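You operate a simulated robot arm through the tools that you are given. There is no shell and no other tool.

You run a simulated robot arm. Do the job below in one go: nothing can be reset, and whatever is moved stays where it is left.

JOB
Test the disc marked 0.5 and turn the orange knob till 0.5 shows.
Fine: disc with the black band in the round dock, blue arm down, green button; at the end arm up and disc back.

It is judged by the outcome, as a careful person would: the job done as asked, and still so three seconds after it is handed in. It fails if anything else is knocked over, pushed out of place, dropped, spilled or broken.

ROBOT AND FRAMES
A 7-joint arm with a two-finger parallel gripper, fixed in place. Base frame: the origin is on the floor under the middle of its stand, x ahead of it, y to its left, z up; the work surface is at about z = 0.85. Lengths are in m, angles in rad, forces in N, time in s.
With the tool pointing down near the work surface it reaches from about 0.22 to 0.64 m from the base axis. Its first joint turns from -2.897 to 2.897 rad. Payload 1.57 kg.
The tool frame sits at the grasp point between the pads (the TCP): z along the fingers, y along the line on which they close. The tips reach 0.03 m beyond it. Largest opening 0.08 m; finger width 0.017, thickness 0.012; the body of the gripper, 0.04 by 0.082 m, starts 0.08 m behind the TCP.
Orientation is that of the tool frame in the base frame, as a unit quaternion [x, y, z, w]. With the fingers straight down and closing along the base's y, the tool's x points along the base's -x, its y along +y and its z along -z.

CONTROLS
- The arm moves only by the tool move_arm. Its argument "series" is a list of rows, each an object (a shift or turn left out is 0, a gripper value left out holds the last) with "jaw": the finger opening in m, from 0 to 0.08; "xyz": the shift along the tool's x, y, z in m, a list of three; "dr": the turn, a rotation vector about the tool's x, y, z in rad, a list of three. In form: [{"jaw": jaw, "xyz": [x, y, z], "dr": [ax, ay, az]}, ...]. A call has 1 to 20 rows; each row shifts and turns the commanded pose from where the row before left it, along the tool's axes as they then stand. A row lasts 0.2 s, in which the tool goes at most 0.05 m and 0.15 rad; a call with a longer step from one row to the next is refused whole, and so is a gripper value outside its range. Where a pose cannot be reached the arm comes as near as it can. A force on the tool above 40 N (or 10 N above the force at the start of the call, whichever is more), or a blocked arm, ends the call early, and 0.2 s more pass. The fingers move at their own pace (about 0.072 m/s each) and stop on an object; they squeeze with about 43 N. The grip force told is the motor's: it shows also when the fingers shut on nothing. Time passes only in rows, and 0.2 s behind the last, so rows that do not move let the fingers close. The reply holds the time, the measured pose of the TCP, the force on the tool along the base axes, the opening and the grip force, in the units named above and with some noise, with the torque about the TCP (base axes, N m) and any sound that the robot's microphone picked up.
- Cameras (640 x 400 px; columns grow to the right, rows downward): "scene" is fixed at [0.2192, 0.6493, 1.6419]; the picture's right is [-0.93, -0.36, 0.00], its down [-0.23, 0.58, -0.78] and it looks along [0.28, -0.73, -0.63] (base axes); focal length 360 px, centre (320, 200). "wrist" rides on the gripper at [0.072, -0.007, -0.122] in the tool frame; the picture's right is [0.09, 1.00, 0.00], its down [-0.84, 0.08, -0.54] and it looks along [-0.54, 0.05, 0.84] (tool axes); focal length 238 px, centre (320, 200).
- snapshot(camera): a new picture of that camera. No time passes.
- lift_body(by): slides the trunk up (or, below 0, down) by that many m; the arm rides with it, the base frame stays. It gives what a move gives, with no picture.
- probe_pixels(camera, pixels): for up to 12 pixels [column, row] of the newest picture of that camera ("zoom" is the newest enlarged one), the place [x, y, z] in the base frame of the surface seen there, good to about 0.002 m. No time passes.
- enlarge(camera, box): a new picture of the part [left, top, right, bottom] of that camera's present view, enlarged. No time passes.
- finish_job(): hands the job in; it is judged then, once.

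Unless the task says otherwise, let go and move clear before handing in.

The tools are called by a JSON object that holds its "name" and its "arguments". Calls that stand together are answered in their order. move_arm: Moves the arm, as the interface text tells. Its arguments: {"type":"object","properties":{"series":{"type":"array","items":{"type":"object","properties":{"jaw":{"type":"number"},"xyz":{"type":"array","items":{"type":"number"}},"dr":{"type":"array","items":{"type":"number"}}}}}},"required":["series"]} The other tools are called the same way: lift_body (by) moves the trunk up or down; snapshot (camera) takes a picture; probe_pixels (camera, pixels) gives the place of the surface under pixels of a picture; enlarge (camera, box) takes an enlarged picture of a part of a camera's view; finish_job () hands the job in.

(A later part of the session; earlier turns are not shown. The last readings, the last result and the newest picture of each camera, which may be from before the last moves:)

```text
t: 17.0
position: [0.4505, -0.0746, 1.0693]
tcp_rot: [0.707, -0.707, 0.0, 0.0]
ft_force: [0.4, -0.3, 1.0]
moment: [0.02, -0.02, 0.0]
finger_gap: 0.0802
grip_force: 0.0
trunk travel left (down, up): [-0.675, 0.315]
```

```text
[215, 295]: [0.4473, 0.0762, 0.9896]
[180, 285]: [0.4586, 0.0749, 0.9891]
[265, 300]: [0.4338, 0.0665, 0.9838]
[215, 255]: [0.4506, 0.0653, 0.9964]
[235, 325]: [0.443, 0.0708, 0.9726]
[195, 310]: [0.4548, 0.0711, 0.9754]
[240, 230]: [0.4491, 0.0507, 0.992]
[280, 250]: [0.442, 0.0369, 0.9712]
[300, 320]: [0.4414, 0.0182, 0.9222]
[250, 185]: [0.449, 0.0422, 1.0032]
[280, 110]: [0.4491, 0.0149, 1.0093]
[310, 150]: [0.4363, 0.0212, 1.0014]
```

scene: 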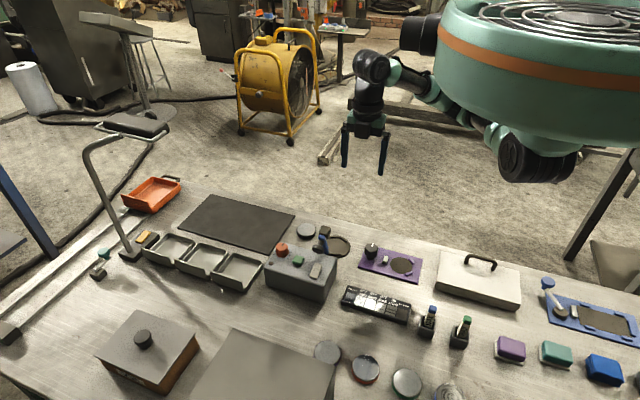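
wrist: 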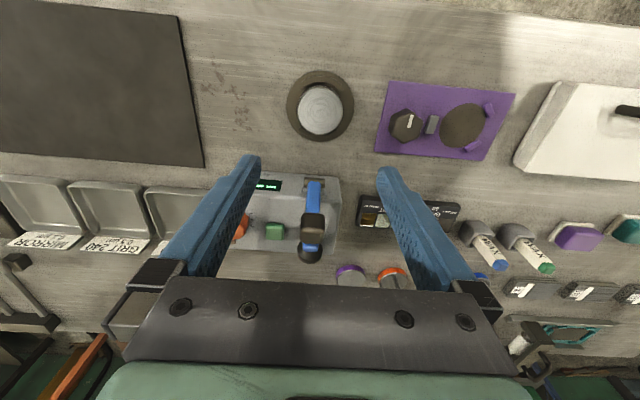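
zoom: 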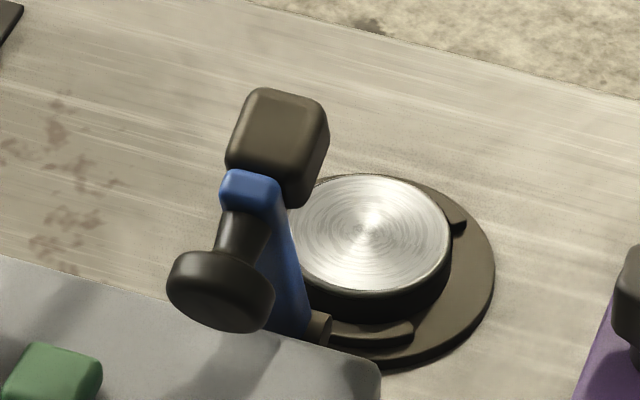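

The handle's round head is centred near (0.4485,0.068,0.985), with the hinge near y≈0.009, z≈0.910 along x. I'll bring the open fingers over the handle and down around it, closing along x so it can pivot between the pads.

{"name": "move_arm", "arguments": {"series": [{"xyz": [-0.035, 0.001, 0]}, {"xyz": [-0.035, 0.001, 0]}, {"xyz": [-0.035, 0, 0]}, {"xyz": [-0.0376, 0, 0]}, {}, {}]}}

{"name": "snapshot", "arguments": {"camera": "wrist"}}

{"name": "enlarge", "arguments": {"camera": "scene", "box": [270, 190, 370, 280]}}

```text
t: 18.4
position: [0.4489, 0.067, 1.0694]
tcp_rot: [-0.706, 0.708, 0.0, 0.001]
ft_force: [-0.1, 0.3, -0.1]
moment: [-0.01, -0.01, 0.02]
finger_gap: 0.0799
grip_force: 0.1
trunk travel left (down, up): [-0.675, 0.315]
```

```text
taken
```

wrist: 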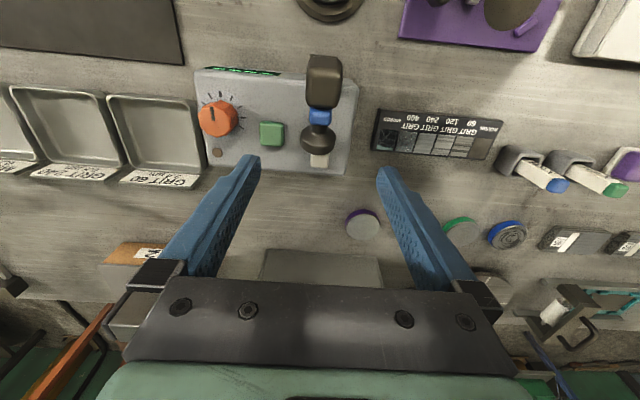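

```text
4.44 times, centred on (320, 235) of scene
```

zoom: 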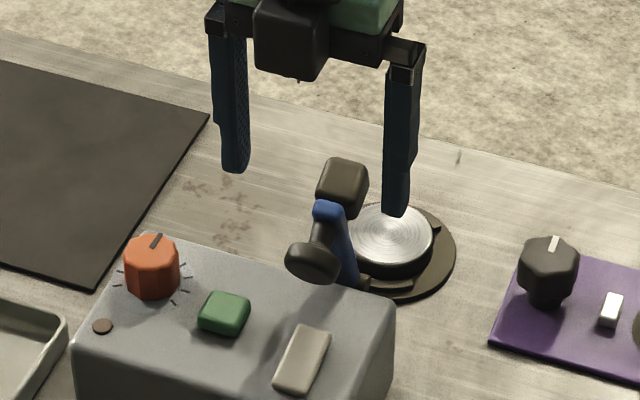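

Fingers straddle the handle in x. I'll lower 7 cm and check before closing.

{"name": "move_arm", "arguments": {"series": [{"xyz": [-0.001, 0, 0.03]}, {"xyz": [0, 0, 0.025]}, {"xyz": [0, 0, 0.017]}, {}]}}

{"name": "snapshot", "arguments": {"camera": "wrist"}}

{"name": "enlarge", "arguments": {"camera": "scene", "box": [280, 200, 360, 272]}}

```text
t: 19.4
position: [0.4479, 0.0678, 0.996]
tcp_rot: [-0.707, 0.707, 0.0, -0.001]
ft_force: [0.6, 0.5, 0.1]
moment: [-0.01, 0.01, 0.01]
finger_gap: 0.08
grip_force: 0.0
trunk travel left (down, up): [-0.675, 0.315]
```

```text
taken
```

wrist: 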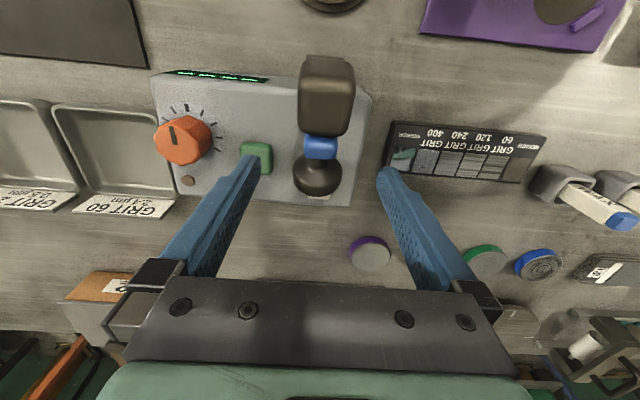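

```text
5.56 times, centred on (320, 236) of scene
```

zoom: 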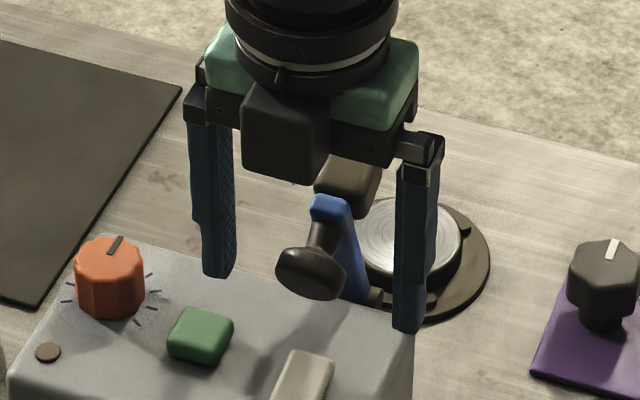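

The handle is between the fingertips. I'll close on it.

{"name": "move_arm", "arguments": {"series": [{"jaw": 0.015}, {"jaw": 0.015}, {"jaw": 0.015}]}}

{"name": "enlarge", "arguments": {"camera": "scene", "box": [280, 200, 360, 272]}}

{"name": "enlarge", "arguments": {"camera": "wrist", "box": [260, 40, 390, 220]}}

```text
t: 20.2
position: [0.4498, 0.0684, 0.9978]
tcp_rot: [-0.706, 0.708, -0.001, 0.001]
ft_force: [10.9, 1.3, 0.7]
moment: [0.02, -0.29, 0.06]
finger_gap: 0.0313
grip_force: 36.4
trunk travel left (down, up): [-0.675, 0.315]
```

```text
5.56 times, centred on (320, 236) of scene
```

zoom: 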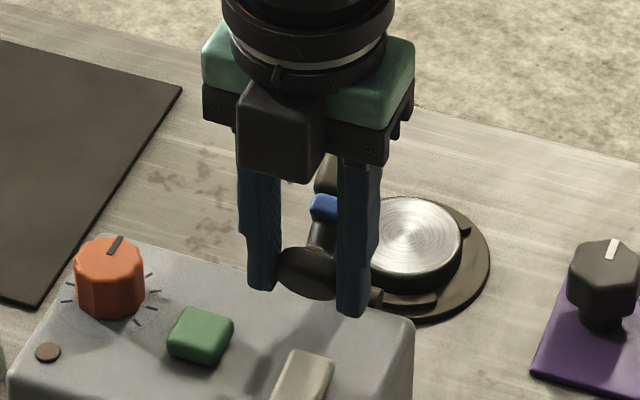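

```text
2.22 times, centred on (325, 130) of wrist
```

zoom: 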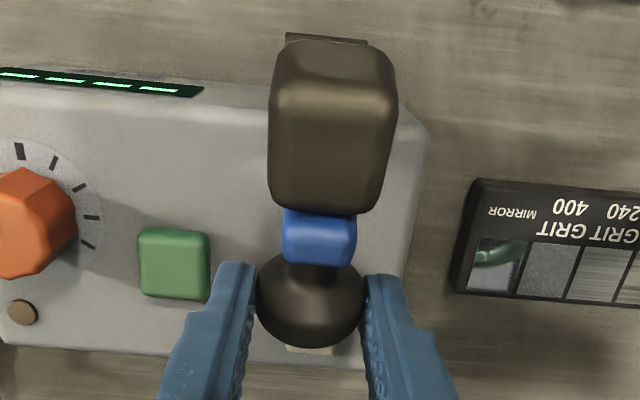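

The handle is gripped at 0.031 m; a +11 N side force says the handle sits slightly more to +x, so I'll shift 1.5 mm that way and make the first 20° of the arc, watching forces.

{"name": "move_arm", "arguments": {"series": [{"xyz": [0, -0.0015, 0]}, {}, {"xyz": [0.007, 0, -0.0047]}, {"xyz": [0.0069, 0, -0.0044]}, {"xyz": [0.0077, 0, -0.0035]}, {"xyz": [0.0076, 0, -0.003]}, {}]}}

{"name": "enlarge", "arguments": {"camera": "scene", "box": [280, 200, 360, 272]}}

```text
t: 21.8
position: [0.4501, 0.04, 1.0131]
tcp_rot: [0.708, -0.707, -0.001, 0.0]
ft_force: [1.7, 12.5, 0.2]
moment: [1.22, 0.09, 0.05]
finger_gap: 0.0312
grip_force: 39.6
trunk travel left (down, up): [-0.675, 0.315]
```

```text
5.56 times, centred on (320, 236) of scene
```

zoom: 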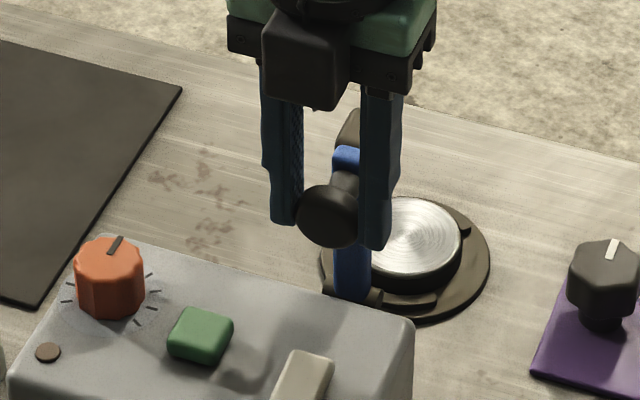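

The lever is now about vertical; it resists with 12.5 N and 1.2 N m, but moves cleanly. I'll continue the arc another 20°.

{"name": "move_arm", "arguments": {"series": [{"xyz": [0.0081, 0, -0.0022]}, {"xyz": [0.0081, 0, -0.0016]}, {"xyz": [0.0083, 0, -0.0008]}, {"xyz": [0.0083, 0, -0.0002]}, {}]}}

{"name": "enlarge", "arguments": {"camera": "scene", "box": [280, 190, 370, 272]}}

```text
t: 23.0
position: [0.4505, 0.0084, 1.0158]
tcp_rot: [-0.707, 0.707, 0.001, -0.001]
ft_force: [-1.2, 12.2, -3.4]
moment: [1.35, -0.01, 0.01]
finger_gap: 0.0311
grip_force: 40.3
trunk travel left (down, up): [-0.675, 0.315]
```

```text
4.88 times, centred on (325, 231) of scene
```

zoom: 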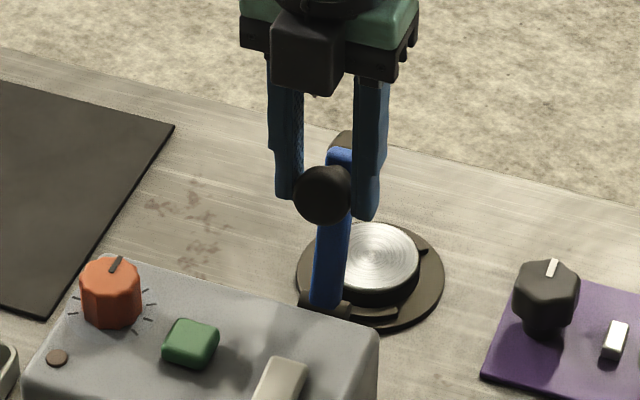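

It keeps following with a steady 12 N. Continuing the arc.

{"name": "move_arm", "arguments": {"series": [{"xyz": [0.0083, 0, 0.0006]}, {"xyz": [0.0082, 0, 0.0014]}, {"xyz": [0.008, 0, 0.0021]}, {"xyz": [0.0079, 0, 0.0027]}, {"xyz": [0.0076, 0, 0.0035]}, {"xyz": [0.0073, 0, 0.004]}, {}]}}

{"name": "enlarge", "arguments": {"camera": "scene", "box": [280, 190, 370, 272]}}

```text
t: 24.6
position: [0.4499, -0.0418, 1.0049]
tcp_rot: [-0.706, 0.708, -0.002, 0.0]
ft_force: [1.9, -0.8, 11.2]
moment: [0.49, 0.06, -0.08]
finger_gap: 0.0297
grip_force: 39.5
trunk travel left (down, up): [-0.675, 0.315]
```

```text
4.88 times, centred on (325, 231) of scene
```

zoom: 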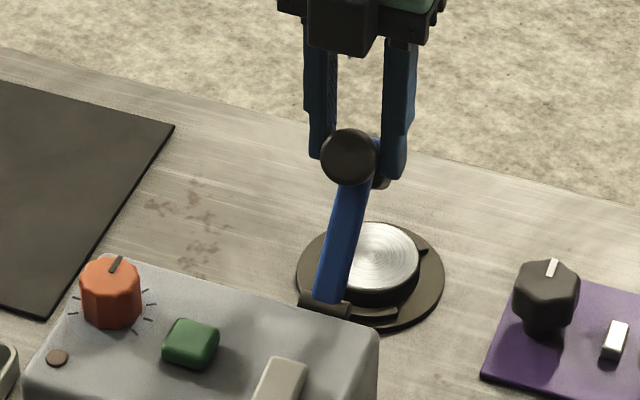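

The handle head at zoom (350,158) appears to lag in front of the fingers. I'll probe where it actually is.

{"name": "probe_pixels", "arguments": {"camera": "zoom", "pixels": [[350, 158], [340, 145], [360, 170], [350, 205], [340, 240], [330, 285], [325, 140], [395, 160]]}}

{"name": "snapshot", "arguments": {"camera": "wrist"}}

{"name": "enlarge", "arguments": {"camera": "wrist", "box": [250, 80, 390, 250]}}

```text
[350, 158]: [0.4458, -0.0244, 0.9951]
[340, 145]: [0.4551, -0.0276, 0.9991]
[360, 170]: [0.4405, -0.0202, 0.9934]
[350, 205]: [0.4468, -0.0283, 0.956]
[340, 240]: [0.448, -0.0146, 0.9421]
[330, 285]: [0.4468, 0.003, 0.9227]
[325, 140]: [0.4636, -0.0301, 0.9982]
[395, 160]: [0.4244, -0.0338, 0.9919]
```

```text
taken
```

wrist: 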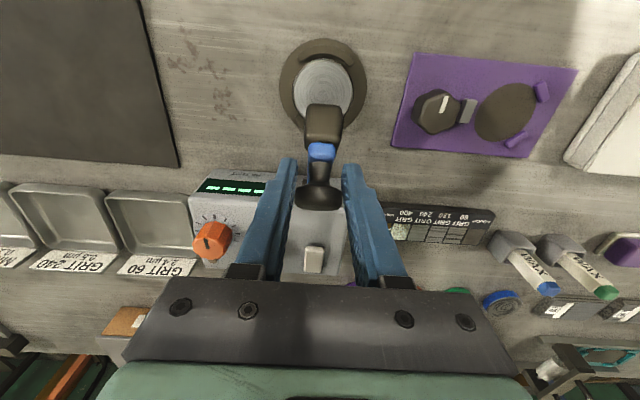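

```text
2.35 times, centred on (320, 165) of wrist
```

zoom: 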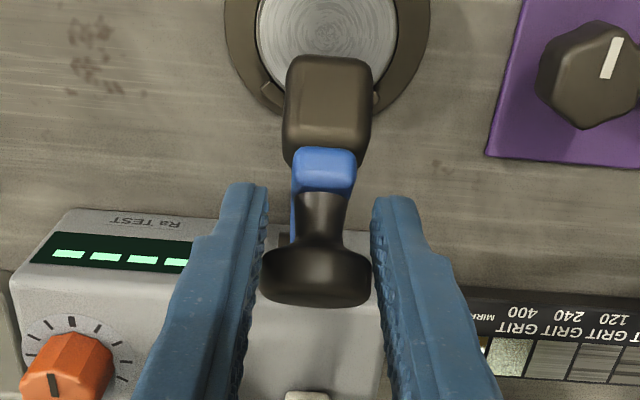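

The lever is past vertical (about 133° of its swing) and the head has slid toward the pads' +y edge. I'll open, see whether the lever stays, then press it down from above with closed fingers.

{"name": "move_arm", "arguments": {"series": [{"jaw": 0.06}, {"jaw": 0.06}, {"xyz": [0, 0, -0.03]}, {"xyz": [0, 0, -0.03]}, {}]}}

{"name": "enlarge", "arguments": {"camera": "scene", "box": [280, 190, 370, 272]}}

{"name": "snapshot", "arguments": {"camera": "wrist"}}

```text
t: 25.8
position: [0.4488, -0.0424, 1.0627]
tcp_rot: [0.707, -0.707, 0.0, -0.001]
ft_force: [0.1, -0.4, 0.3]
moment: [0.01, -0.03, 0.01]
finger_gap: 0.06
grip_force: 0.0
trunk travel left (down, up): [-0.675, 0.315]
```

```text
4.88 times, centred on (325, 231) of scene
```

zoom: 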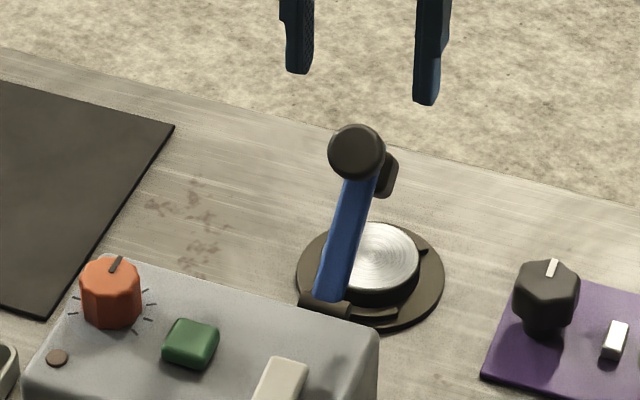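

```text
taken
```

wrist: 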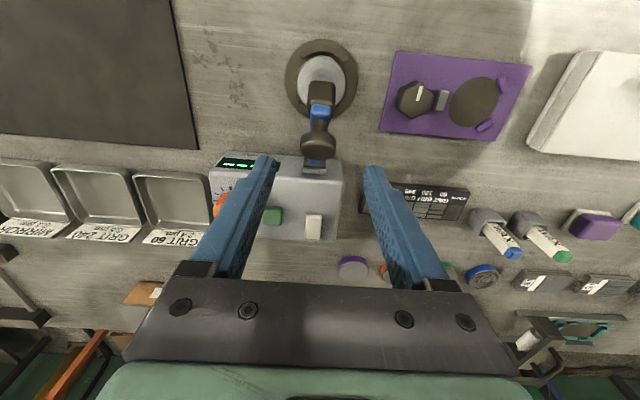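

The lever stays put by friction. I'll probe its geometry now for the downward push.

{"name": "probe_pixels", "arguments": {"camera": "wrist", "pixels": [[317, 145], [310, 150], [325, 150], [317, 137], [318, 120], [321, 110], [322, 95], [318, 155]]}}

{"name": "enlarge", "arguments": {"camera": "scene", "box": [315, 205, 375, 265]}}

```text
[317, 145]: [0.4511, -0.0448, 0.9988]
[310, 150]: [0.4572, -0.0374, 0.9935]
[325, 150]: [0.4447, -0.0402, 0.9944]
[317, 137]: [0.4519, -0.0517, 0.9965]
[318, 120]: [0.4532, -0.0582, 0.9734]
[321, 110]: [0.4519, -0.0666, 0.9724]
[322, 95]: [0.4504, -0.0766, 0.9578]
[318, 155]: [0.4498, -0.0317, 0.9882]
```

```text
6.67 times, centred on (345, 235) of scene
```

zoom: 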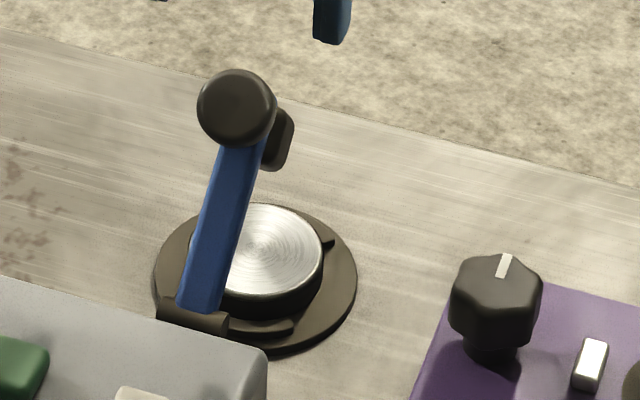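

Head top is near (-0.045, z 0.999) in y/z. I'll close the fingers and press down along the arc from above, first half.

{"name": "move_arm", "arguments": {"series": [{"jaw": 0.0}, {"jaw": 0.0}, {"jaw": 0.0, "xyz": [0.0026, -0.001, 0.0]}, {"xyz": [0, 0, 0.015]}, {"xyz": [0, 0, 0.0137]}, {"xyz": [0.005, 0, 0.0055]}, {"xyz": [0.005, 0, 0.0055]}, {"xyz": [0.004, 0, 0.004]}, {"xyz": [0.004, 0, 0.004]}, {}]}}

{"name": "enlarge", "arguments": {"camera": "scene", "box": [280, 190, 370, 272]}}

{"name": "snapshot", "arguments": {"camera": "wrist"}}

```text
t: 28.0
position: [0.4513, -0.0607, 1.014]
tcp_rot: [-0.707, 0.708, 0.0, 0.0]
ft_force: [0.1, 0.3, 0.3]
moment: [-0.01, -0.02, -0.02]
finger_gap: 0.0
grip_force: 21.0
trunk travel left (down, up): [-0.675, 0.315]
```

```text
4.88 times, centred on (325, 231) of scene
```

zoom: 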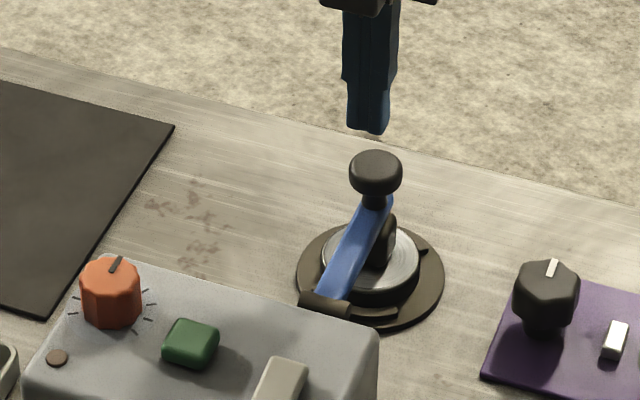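

```text
taken
```

wrist: 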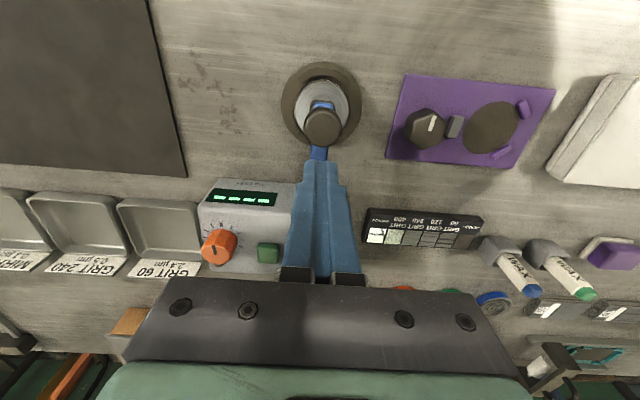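

The lever has been sinking by itself (damped) and is nearly down. I'll wait a moment and measure it.

{"name": "move_arm", "arguments": {"series": [{}, {}, {}]}}

{"name": "enlarge", "arguments": {"camera": "scene", "box": [300, 205, 370, 265]}}

{"name": "probe_pixels", "arguments": {"camera": "zoom", "pixels": [[378, 155], [355, 165], [400, 160], [378, 185], [340, 240], [300, 290], [395, 235], [370, 260]]}}

```text
t: 28.8
position: [0.4514, -0.062, 1.0148]
tcp_rot: [-0.707, 0.707, 0.0, 0.0]
ft_force: [-0.5, 0.4, -0.6]
moment: [-0.04, 0.01, -0.03]
finger_gap: 0.0
grip_force: 21.9
trunk travel left (down, up): [-0.675, 0.315]
```

```text
6.67 times, centred on (335, 235) of scene
```

zoom: 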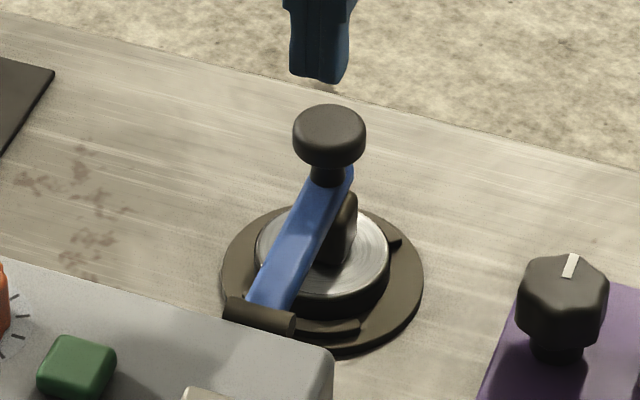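

```text
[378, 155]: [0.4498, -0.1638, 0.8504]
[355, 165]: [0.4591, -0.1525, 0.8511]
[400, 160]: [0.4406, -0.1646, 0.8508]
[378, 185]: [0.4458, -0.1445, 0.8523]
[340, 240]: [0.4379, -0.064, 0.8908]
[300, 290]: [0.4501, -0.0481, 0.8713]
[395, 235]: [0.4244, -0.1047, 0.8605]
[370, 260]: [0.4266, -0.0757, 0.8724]
```

The handle head now points up at zoom (330,128), the block sits on the disc. I'll probe it and then press lightly to be sure it's fully down.

{"name": "probe_pixels", "arguments": {"camera": "zoom", "pixels": [[330, 118], [300, 120], [360, 125], [330, 140], [345, 160], [320, 215], [280, 285], [335, 255], [350, 200]]}}

{"name": "enlarge", "arguments": {"camera": "wrist", "box": [260, 50, 380, 180]}}

```text
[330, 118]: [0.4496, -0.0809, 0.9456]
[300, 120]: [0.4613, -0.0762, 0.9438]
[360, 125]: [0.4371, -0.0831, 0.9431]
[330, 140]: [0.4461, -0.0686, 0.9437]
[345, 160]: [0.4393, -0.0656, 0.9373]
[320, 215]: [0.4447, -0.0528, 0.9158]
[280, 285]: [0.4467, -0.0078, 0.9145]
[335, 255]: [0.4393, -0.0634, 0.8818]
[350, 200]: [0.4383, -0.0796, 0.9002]
```

```text
3.08 times, centred on (320, 115) of wrist
```

zoom: 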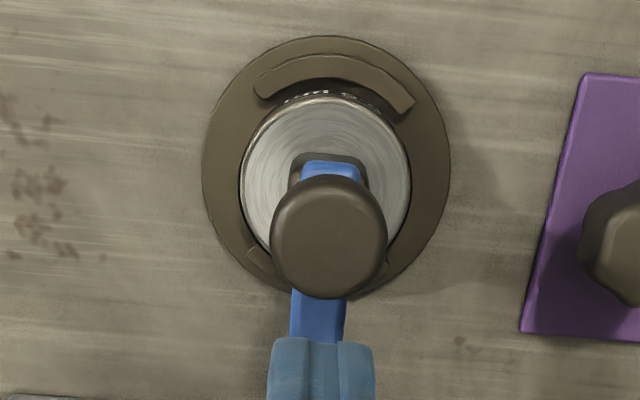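

The lever is down (arm level at z≈0.915, head top 0.9455). A light press to confirm seating.

{"name": "move_arm", "arguments": {"series": [{"xyz": [0.015, 0.001, 0.015]}, {"xyz": [0, 0, 0.018]}, {"xyz": [0, 0, 0.003]}, {"xyz": [0, 0, 0.002]}, {"xyz": [0, 0, 0.002]}, {}]}}

```text
t: 30.2
position: [0.449, -0.0755, 0.976]
tcp_rot: [-0.707, 0.708, 0.0, 0.0]
ft_force: [-0.4, 0.6, -0.2]
moment: [0.01, 0.02, 0.0]
finger_gap: 0.0001
grip_force: 21.2
trunk travel left (down, up): [-0.675, 0.315]
```

{"name": "move_arm", "arguments": {"series": [{"xyz": [0, 0, 0.001]}, {"xyz": [0, 0, 0.001]}, {}]}}

```text
t: 31.0
position: [0.4493, -0.0769, 0.9741]
tcp_rot: [0.708, -0.706, 0.0, -0.001]
ft_force: [0.3, 0.9, 5.9]
moment: [0.0, 0.01, 0.07]
finger_gap: 0.0
grip_force: 22.0
trunk travel left (down, up): [-0.675, 0.315]
```

Contact at ~6 N confirms the lever is firmly down. I'll rise and move toward the green button.

{"name": "move_arm", "arguments": {"series": [{"xyz": [0, 0, -0.04]}, {"xyz": [0, 0, -0.04]}, {"xyz": [-0.03, -0.012, 0]}, {"xyz": [-0.03, -0.012, 0]}, {"xyz": [-0.03, -0.012, 0]}, {"xyz": [-0.03, -0.012, 0]}, {}]}}

{"name": "snapshot", "arguments": {"camera": "wrist"}}

{"name": "enlarge", "arguments": {"camera": "scene", "box": [260, 205, 370, 305]}}

```text
t: 32.6
position: [0.4988, 0.0437, 1.0526]
tcp_rot: [-0.707, 0.708, 0.0, 0.0]
ft_force: [0.4, 0.8, 0.2]
moment: [0.01, -0.01, 0.02]
finger_gap: 0.0001
grip_force: 21.2
trunk travel left (down, up): [-0.675, 0.315]
```

```text
taken
```

wrist: 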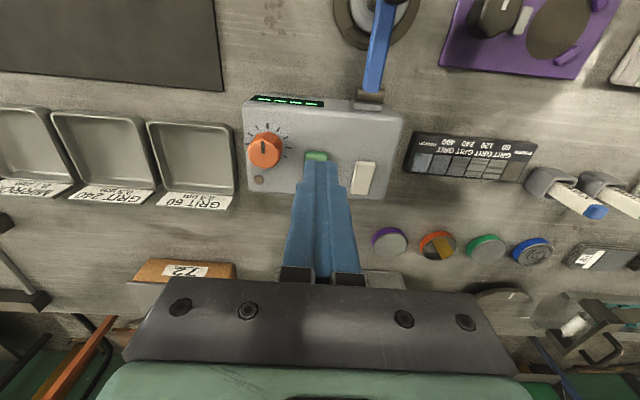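

```text
4.00 times, centred on (315, 255) of scene
```

zoom: 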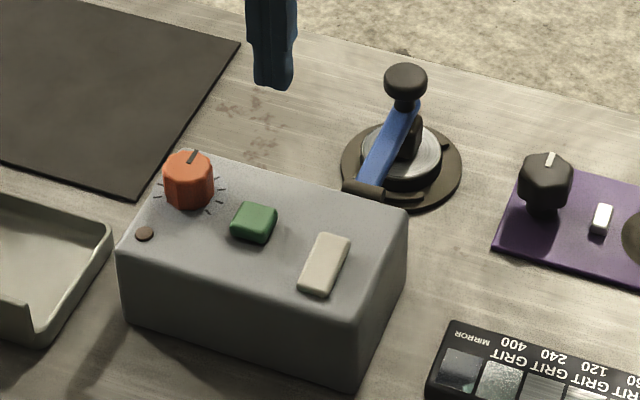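

{"name": "probe_pixels", "arguments": {"camera": "zoom", "pixels": [[255, 213], [240, 210], [270, 216], [258, 205], [248, 225], [255, 240], [188, 170], [170, 165], [208, 172], [190, 155], [186, 185], [190, 205]]}}

{"name": "enlarge", "arguments": {"camera": "wrist", "box": [235, 85, 405, 205]}}

```text
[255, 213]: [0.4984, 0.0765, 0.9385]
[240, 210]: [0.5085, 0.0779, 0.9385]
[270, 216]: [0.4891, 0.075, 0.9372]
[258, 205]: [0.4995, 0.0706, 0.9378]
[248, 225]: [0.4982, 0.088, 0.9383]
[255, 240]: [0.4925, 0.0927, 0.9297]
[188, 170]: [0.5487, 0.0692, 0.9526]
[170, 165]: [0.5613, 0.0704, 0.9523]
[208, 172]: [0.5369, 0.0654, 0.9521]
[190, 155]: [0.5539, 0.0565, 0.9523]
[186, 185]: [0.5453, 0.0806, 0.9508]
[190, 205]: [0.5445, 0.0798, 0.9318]
```

```text
3.33 times, centred on (320, 145) of wrist
```

zoom: 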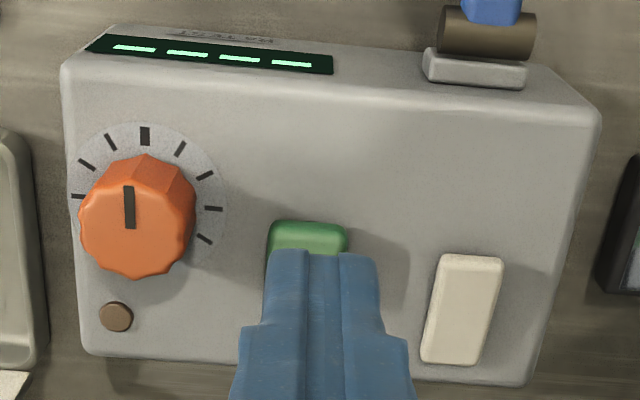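

The button centre is (0.4984,0.0793), top z≈0.9385; the knob centre is (0.5485,0.068), pointing to the middle tick. I'll move above the button and lower to just over it.

{"name": "move_arm", "arguments": {"series": [{"xyz": [-0.0355, 0, 0]}, {"xyz": [0, 0, 0.04]}, {"xyz": [0, 0, 0.03]}, {"xyz": [0, 0, 0.009]}, {}]}}

{"name": "enlarge", "arguments": {"camera": "scene", "box": [260, 205, 370, 305]}}

{"name": "snapshot", "arguments": {"camera": "wrist"}}

```text
t: 33.8
position: [0.4993, 0.0776, 0.9744]
tcp_rot: [-0.707, 0.707, 0.0, -0.001]
ft_force: [0.3, -0.1, 0.2]
moment: [-0.02, -0.03, -0.01]
finger_gap: 0.0001
grip_force: 21.4
trunk travel left (down, up): [-0.675, 0.315]
```

```text
4.00 times, centred on (315, 255) of scene
```

zoom: 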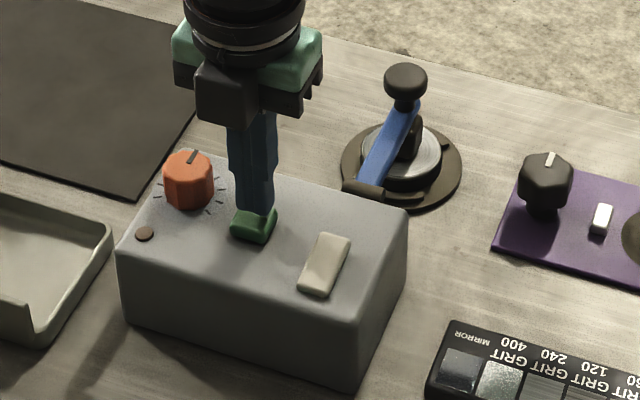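

```text
taken
```

wrist: 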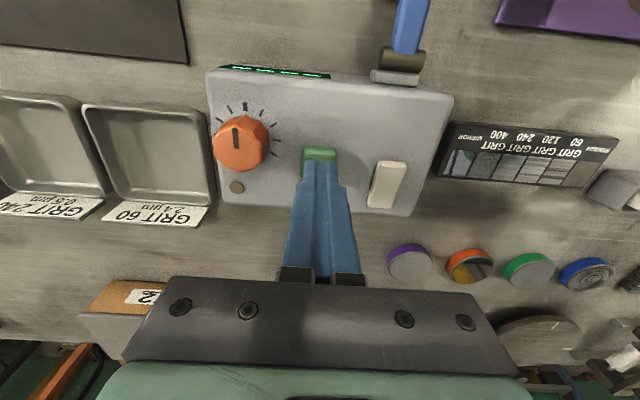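

The closed fingertips are right above the button. Pressing in small steps.

{"name": "move_arm", "arguments": {"series": [{"xyz": [0, 0, 0.003]}, {"xyz": [0, 0, 0.002]}, {"xyz": [0, 0, 0.0015]}, {"xyz": [0, 0, 0.001]}]}}

{"name": "enlarge", "arguments": {"camera": "wrist", "box": [190, 50, 350, 190]}}

```text
t: 34.8
position: [0.4987, 0.0799, 0.9672]
tcp_rot: [-0.707, 0.707, -0.001, -0.001]
ft_force: [-0.8, -0.1, 1.1]
moment: [-0.01, -0.02, 0.01]
finger_gap: 0.0
grip_force: 21.2
trunk travel left (down, up): [-0.675, 0.315]
```

```text
2.86 times, centred on (270, 120) of wrist
```

zoom: 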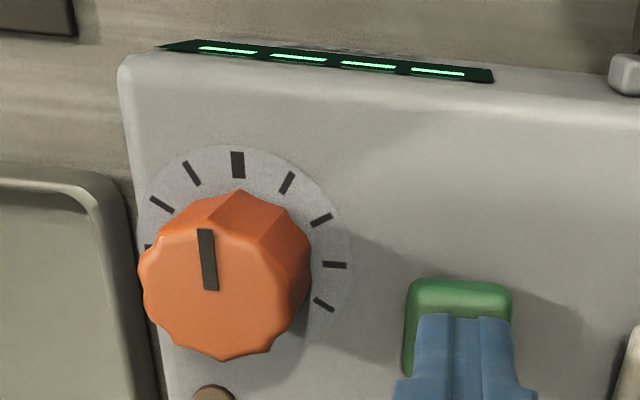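

Light contact (1 N) and no display change; pressing further.

{"name": "move_arm", "arguments": {"series": [{"xyz": [0, 0, 0.001]}, {"xyz": [0, 0, 0.001]}, {}]}}

{"name": "enlarge", "arguments": {"camera": "wrist", "box": [190, 50, 350, 190]}}

```text
t: 35.6
position: [0.4993, 0.0794, 0.966]
tcp_rot: [-0.707, 0.707, 0.001, 0.0]
ft_force: [-0.2, -0.2, 1.4]
moment: [-0.02, -0.04, 0.04]
finger_gap: 0.0
grip_force: 21.0
trunk travel left (down, up): [-0.675, 0.315]
heard: click
```

```text
2.86 times, centred on (270, 120) of wrist
```

zoom: 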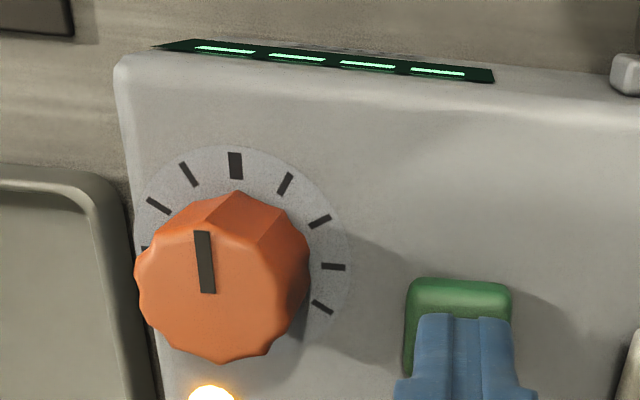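

A click was heard and the lamp at zoom (212,395) lit up. I'll back off and watch the display.

{"name": "move_arm", "arguments": {"series": [{"xyz": [0, 0, -0.01]}, {"xyz": [0, 0, -0.03]}, {"xyz": [0.02, 0, -0.04]}, {"xyz": [0.04, 0, -0.0]}, {"xyz": [0.04, 0, 0]}, {}]}}

{"name": "snapshot", "arguments": {"camera": "wrist"}}

```text
t: 37.0
position: [0.5005, -0.0219, 1.0449]
tcp_rot: [0.707, -0.707, 0.0, 0.0]
ft_force: [-0.2, -0.7, 0.9]
moment: [0.0, 0.0, -0.01]
finger_gap: 0.0
grip_force: 20.7
trunk travel left (down, up): [-0.675, 0.315]
```

```text
taken
```

wrist: 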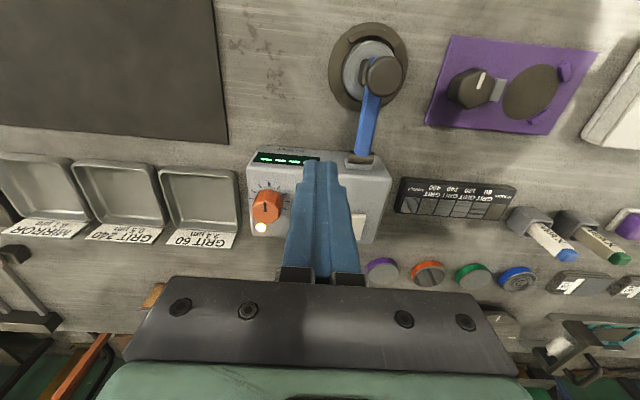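

{"name": "enlarge", "arguments": {"camera": "wrist", "box": [235, 140, 335, 240]}}

{"name": "move_arm", "arguments": {"series": [{}, {}, {}, {}, {}]}}

{"name": "enlarge", "arguments": {"camera": "wrist", "box": [235, 140, 335, 240]}}

```text
4.00 times, centred on (285, 190) of wrist
```

zoom: 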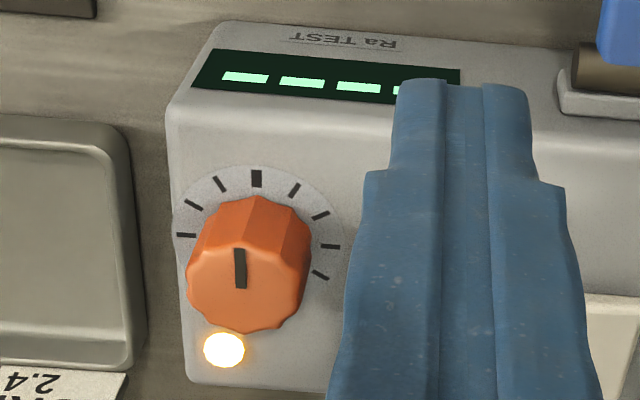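

```text
t: 38.2
position: [0.501, -0.0227, 1.0446]
tcp_rot: [-0.707, 0.707, 0.0, -0.001]
ft_force: [-0.4, 0.1, -1.1]
moment: [-0.02, -0.04, -0.01]
finger_gap: 0.0
grip_force: 21.0
trunk travel left (down, up): [-0.675, 0.315]
```

```text
4.00 times, centred on (285, 190) of wrist
```

zoom: 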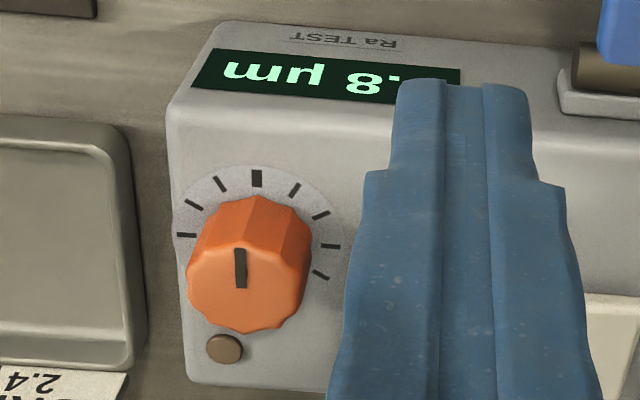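

The test finished: the display now shows "?.8 µm" (upside down) and the lamp is off. I'll shift aside to read it fully and locate the knob.

{"name": "move_arm", "arguments": {"series": [{"xyz": [0.02, -0.02, -0.02]}, {"xyz": [0.02, -0.025, 0]}, {}]}}

{"name": "snapshot", "arguments": {"camera": "wrist"}}

```text
t: 39.0
position: [0.5433, -0.0615, 1.0665]
tcp_rot: [0.707, -0.707, 0.0, 0.0]
ft_force: [0.5, -0.9, -1.0]
moment: [0.03, -0.04, 0.0]
finger_gap: 0.0
grip_force: 21.2
trunk travel left (down, up): [-0.675, 0.315]
```

```text
taken
```

wrist: 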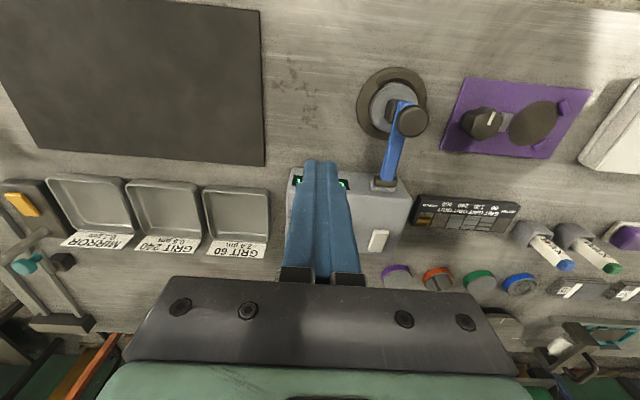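

The closed fingers hide the display; I'll open the jaws to look between them.

{"name": "move_arm", "arguments": {"series": [{"jaw": 0.08}, {"jaw": 0.08}, {"jaw": 0.08}]}}

{"name": "enlarge", "arguments": {"camera": "wrist", "box": [270, 150, 420, 270]}}

{"name": "probe_pixels", "arguments": {"camera": "zoom", "pixels": [[320, 200], [200, 100]]}}

```text
t: 39.8
position: [0.5436, -0.061, 1.0652]
tcp_rot: [0.708, -0.707, 0.0, -0.001]
ft_force: [-0.7, -0.1, 0.0]
moment: [0.0, -0.02, -0.03]
finger_gap: 0.08
grip_force: 0.0
trunk travel left (down, up): [-0.675, 0.315]
```

```text
3.33 times, centred on (345, 210) of wrist
```

zoom: 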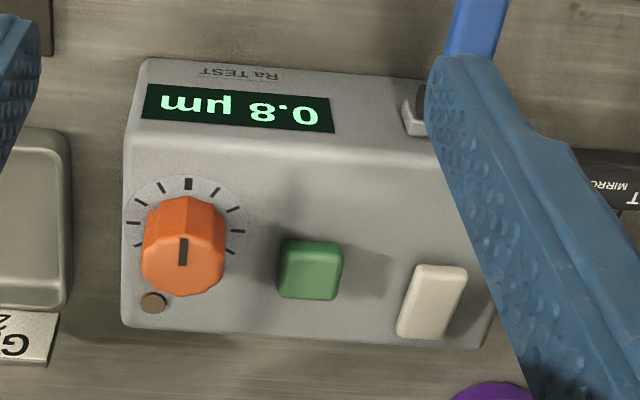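

```text
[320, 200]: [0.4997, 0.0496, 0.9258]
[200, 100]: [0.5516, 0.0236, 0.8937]
```

The display reads 0.8 µm. Now I locate the knob's top face precisely.

{"name": "probe_pixels", "arguments": {"camera": "zoom", "pixels": [[145, 262], [222, 262], [183, 240], [183, 292], [183, 265], [150, 210], [218, 210], [183, 215], [183, 240], [181, 268], [210, 290], [155, 288]]}}

{"name": "enlarge", "arguments": {"camera": "scene", "box": [262, 232, 312, 272]}}

```text
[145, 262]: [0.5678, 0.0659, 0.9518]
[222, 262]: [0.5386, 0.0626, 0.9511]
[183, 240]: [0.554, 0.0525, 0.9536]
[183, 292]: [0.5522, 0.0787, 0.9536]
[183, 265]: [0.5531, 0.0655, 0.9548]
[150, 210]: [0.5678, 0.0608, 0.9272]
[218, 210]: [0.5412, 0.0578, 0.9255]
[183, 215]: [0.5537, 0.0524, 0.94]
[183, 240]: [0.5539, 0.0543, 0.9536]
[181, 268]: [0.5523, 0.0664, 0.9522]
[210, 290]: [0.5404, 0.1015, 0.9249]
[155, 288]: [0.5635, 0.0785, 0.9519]
```

```text
10.00 times, centred on (287, 252) of scene
```

zoom: 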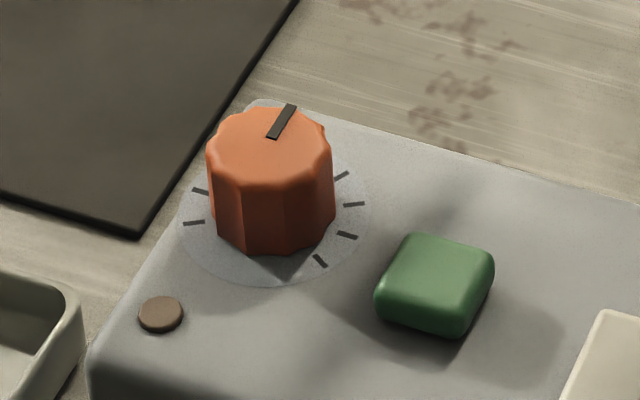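

The knob's top centre is about (0.553,0.0656), diameter ≈0.029, top z≈0.953, box top ≈0.926. I'll set the jaws to 0.05 (to clear the green button), go over the knob and check before descending.

{"name": "move_arm", "arguments": {"series": [{"jaw": 0.05, "xyz": [-0.03, -0.003, 0]}, {"xyz": [-0.033, -0.003, 0]}, {"xyz": [-0.033, -0.0034, 0]}, {"xyz": [-0.0306, 0, 0.0]}, {"xyz": [0, 0, 0.04]}, {}]}}

{"name": "snapshot", "arguments": {"camera": "wrist"}}

{"name": "enlarge", "arguments": {"camera": "scene", "box": [250, 190, 340, 280]}}

```text
t: 41.2
position: [0.5507, 0.0661, 1.0266]
tcp_rot: [-0.706, 0.708, 0.0, 0.0]
ft_force: [0.4, -0.5, 0.5]
moment: [-0.02, -0.01, -0.03]
finger_gap: 0.05
grip_force: 0.2
trunk travel left (down, up): [-0.675, 0.315]
```

```text
taken
```

wrist: 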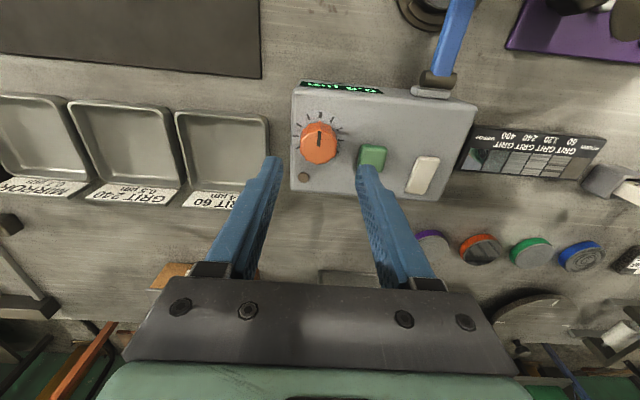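

```text
4.44 times, centred on (295, 235) of scene
```

zoom: 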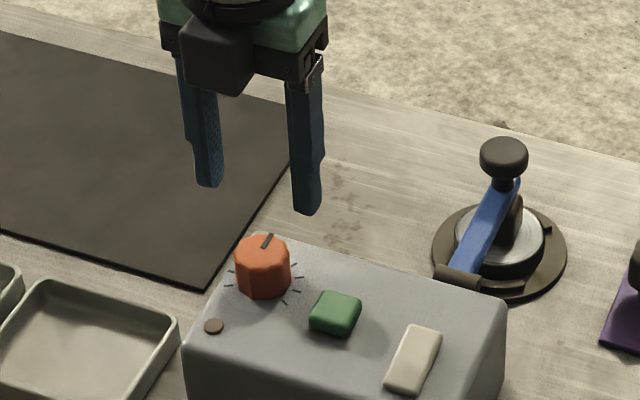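

{"name": "enlarge", "arguments": {"camera": "wrist", "box": [285, 75, 395, 195]}}

```text
3.33 times, centred on (340, 135) of wrist
```

zoom: 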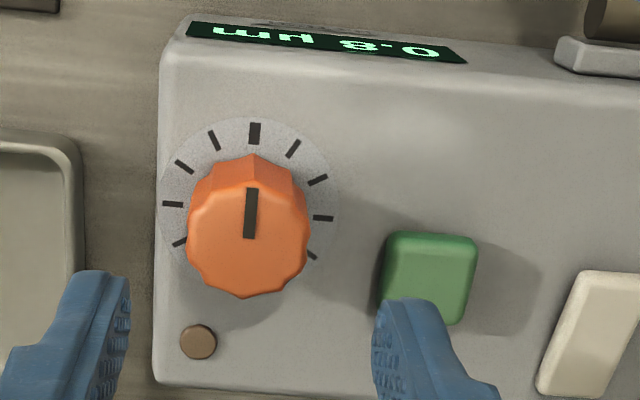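

{"name": "probe_pixels", "arguments": {"camera": "zoom", "pixels": [[190, 240], [305, 240], [248, 190], [248, 293], [248, 240], [205, 205], [292, 205], [210, 280], [288, 280], [430, 250], [400, 150], [300, 110]]}}

```text
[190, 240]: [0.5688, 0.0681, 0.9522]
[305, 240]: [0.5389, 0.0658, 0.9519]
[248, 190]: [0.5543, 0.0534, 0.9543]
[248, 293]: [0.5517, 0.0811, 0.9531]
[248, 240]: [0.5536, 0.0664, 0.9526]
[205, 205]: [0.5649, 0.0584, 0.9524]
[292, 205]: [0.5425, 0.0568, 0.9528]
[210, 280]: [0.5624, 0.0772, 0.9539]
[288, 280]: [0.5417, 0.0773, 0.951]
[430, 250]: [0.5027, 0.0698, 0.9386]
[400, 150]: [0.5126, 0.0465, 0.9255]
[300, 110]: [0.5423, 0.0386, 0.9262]
```

Knob centre refined to (0.5538,0.067). I'll trim position and lower the fingertips to just above the box top.

{"name": "move_arm", "arguments": {"series": [{"xyz": [-0.001, -0.0025, 0.02]}, {"xyz": [0, 0, 0.025]}, {"xyz": [0, 0, 0.0165]}, {}]}}

{"name": "enlarge", "arguments": {"camera": "wrist", "box": [240, 75, 440, 225]}}

{"name": "enlarge", "arguments": {"camera": "scene", "box": [250, 200, 330, 280]}}

```text
t: 42.2
position: [0.5551, 0.0664, 0.964]
tcp_rot: [-0.707, 0.707, 0.0, 0.0]
ft_force: [-1.2, 0.5, 0.3]
moment: [-0.04, 0.0, 0.01]
finger_gap: 0.0501
grip_force: 0.1
trunk travel left (down, up): [-0.675, 0.315]
```

```text
2.67 times, centred on (340, 150) of wrist
```

zoom: 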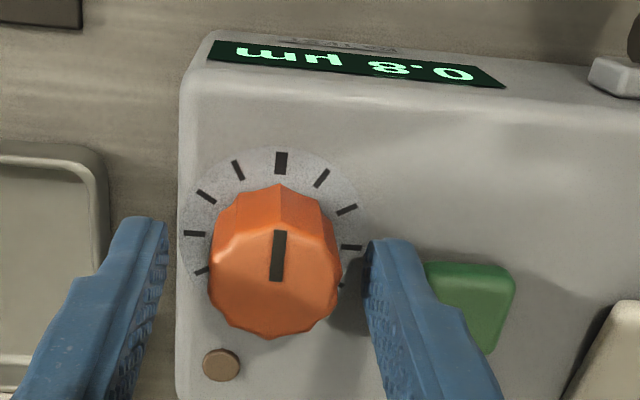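

```text
5.00 times, centred on (290, 240) of scene
```

zoom: 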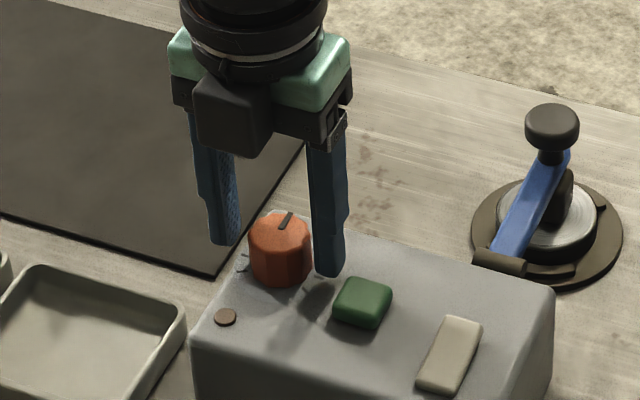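

The display reads "0.8 µm" even from here. The knob is about 2 mm nearer the -x finger, so I'll shift 1.8 mm to -x and close gently on the knob.

{"name": "move_arm", "arguments": {"series": [{"xyz": [0, 0.0018, 0]}, {"jaw": 0.015}, {"jaw": 0.015}, {"jaw": 0.015}]}}

{"name": "enlarge", "arguments": {"camera": "wrist", "box": [240, 75, 440, 225]}}

```text
t: 43.2
position: [0.5527, 0.0661, 0.9636]
tcp_rot: [0.707, -0.707, -0.001, 0.001]
ft_force: [-0.5, -0.8, -1.8]
moment: [0.08, -0.01, 0.01]
finger_gap: 0.0313
grip_force: 40.2
trunk travel left (down, up): [-0.675, 0.315]
```

```text
2.67 times, centred on (340, 150) of wrist
```

zoom: 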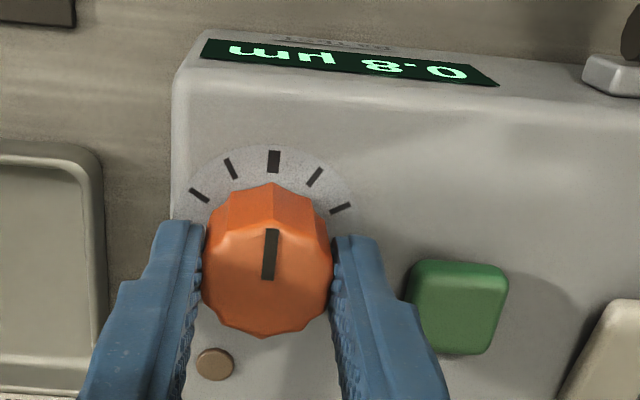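

The knob is gripped cleanly with the display visible. I'll try a small turn (counter-clockwise from above, 0.15 rad) and read the display.

{"name": "move_arm", "arguments": {"series": [{"dr": [0, 0, -0.075]}, {"dr": [0, 0, -0.075]}, {}]}}

{"name": "enlarge", "arguments": {"camera": "wrist", "box": [240, 75, 440, 225]}}

```text
t: 44.0
position: [0.5525, 0.0662, 0.9635]
tcp_rot: [0.758, -0.652, 0.0, 0.0]
ft_force: [1.1, -1.1, -3.3]
moment: [0.26, 0.0, 0.0]
finger_gap: 0.0312
grip_force: 40.1
trunk travel left (down, up): [-0.675, 0.315]
```

```text
2.67 times, centred on (340, 150) of wrist
```

zoom: 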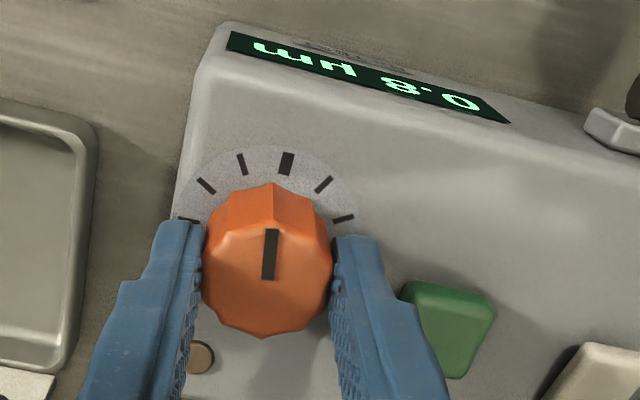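

The knob turns with the gripper; the display still reads 0.8. I'll turn another 0.3 rad the same way.

{"name": "move_arm", "arguments": {"series": [{"dr": [0, 0, -0.1]}, {"dr": [0, 0, -0.1]}, {"dr": [0, 0, -0.1]}, {}]}}

{"name": "enlarge", "arguments": {"camera": "wrist", "box": [240, 75, 440, 225]}}

```text
t: 45.0
position: [0.5527, 0.0671, 0.9626]
tcp_rot: [0.847, -0.531, 0.0, 0.001]
ft_force: [2.3, 1.8, -6.5]
moment: [-0.41, -0.08, 0.0]
finger_gap: 0.0311
grip_force: 40.1
trunk travel left (down, up): [-0.675, 0.315]
```

```text
2.67 times, centred on (340, 150) of wrist
```

zoom: 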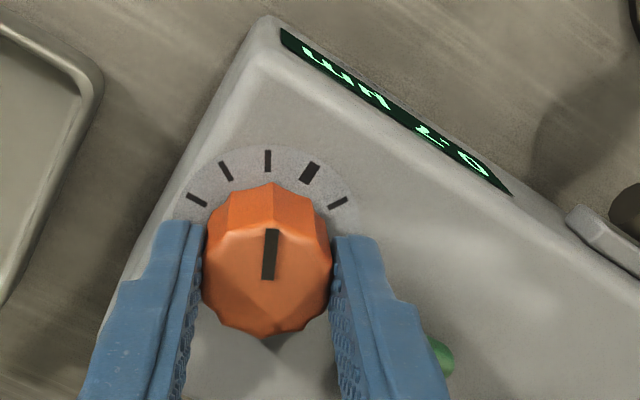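

The display dropped to 0.7, so this is the right direction. Turning another 0.3 rad.

{"name": "move_arm", "arguments": {"series": [{"dr": [0, 0, -0.1]}, {"dr": [0, 0, -0.1]}, {"dr": [0, 0, -0.1]}, {}]}}

{"name": "enlarge", "arguments": {"camera": "wrist", "box": [240, 65, 440, 215]}}

```text
t: 46.0
position: [0.553, 0.0672, 0.9635]
tcp_rot: [0.917, -0.399, 0.0, -0.001]
ft_force: [0.8, 0.6, -8.1]
moment: [-0.13, -0.19, -0.03]
finger_gap: 0.0314
grip_force: 39.9
trunk travel left (down, up): [-0.675, 0.315]
```

```text
2.67 times, centred on (340, 140) of wrist
```

zoom: 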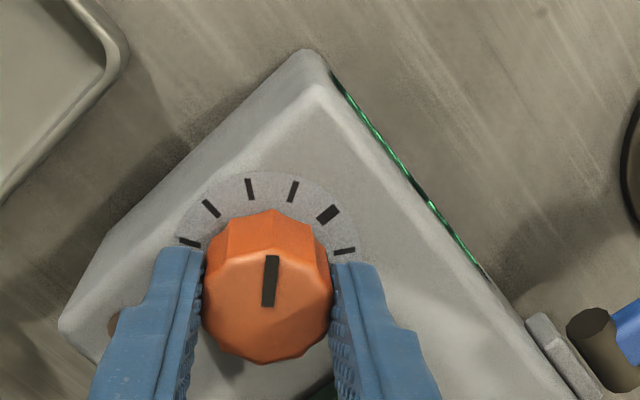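

The display is now edge-on to the camera. I'll open the jaws, rise and yaw back to read it.

{"name": "move_arm", "arguments": {"series": [{"jaw": 0.05}, {"jaw": 0.05}, {"xyz": [0, 0, -0.02]}, {"xyz": [0, 0, -0.03]}, {"dr": [0, 0, 0.15]}, {"dr": [0, 0, 0.15]}, {"dr": [0, 0, 0.15]}, {"dr": [0, 0, 0.15]}, {"dr": [0, 0, 0.15]}, {}]}}

{"name": "enlarge", "arguments": {"camera": "wrist", "box": [240, 65, 440, 215]}}

```text
t: 48.2
position: [0.5524, 0.0678, 1.0139]
tcp_rot: [-0.707, 0.708, 0.0, 0.0]
ft_force: [0.0, -0.1, 0.1]
moment: [0.02, 0.03, -0.03]
finger_gap: 0.0502
grip_force: 0.1
trunk travel left (down, up): [-0.675, 0.315]
```

```text
2.67 times, centred on (340, 140) of wrist
```

zoom: 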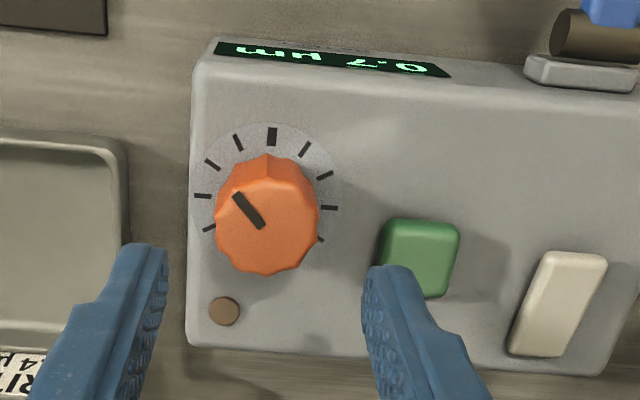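

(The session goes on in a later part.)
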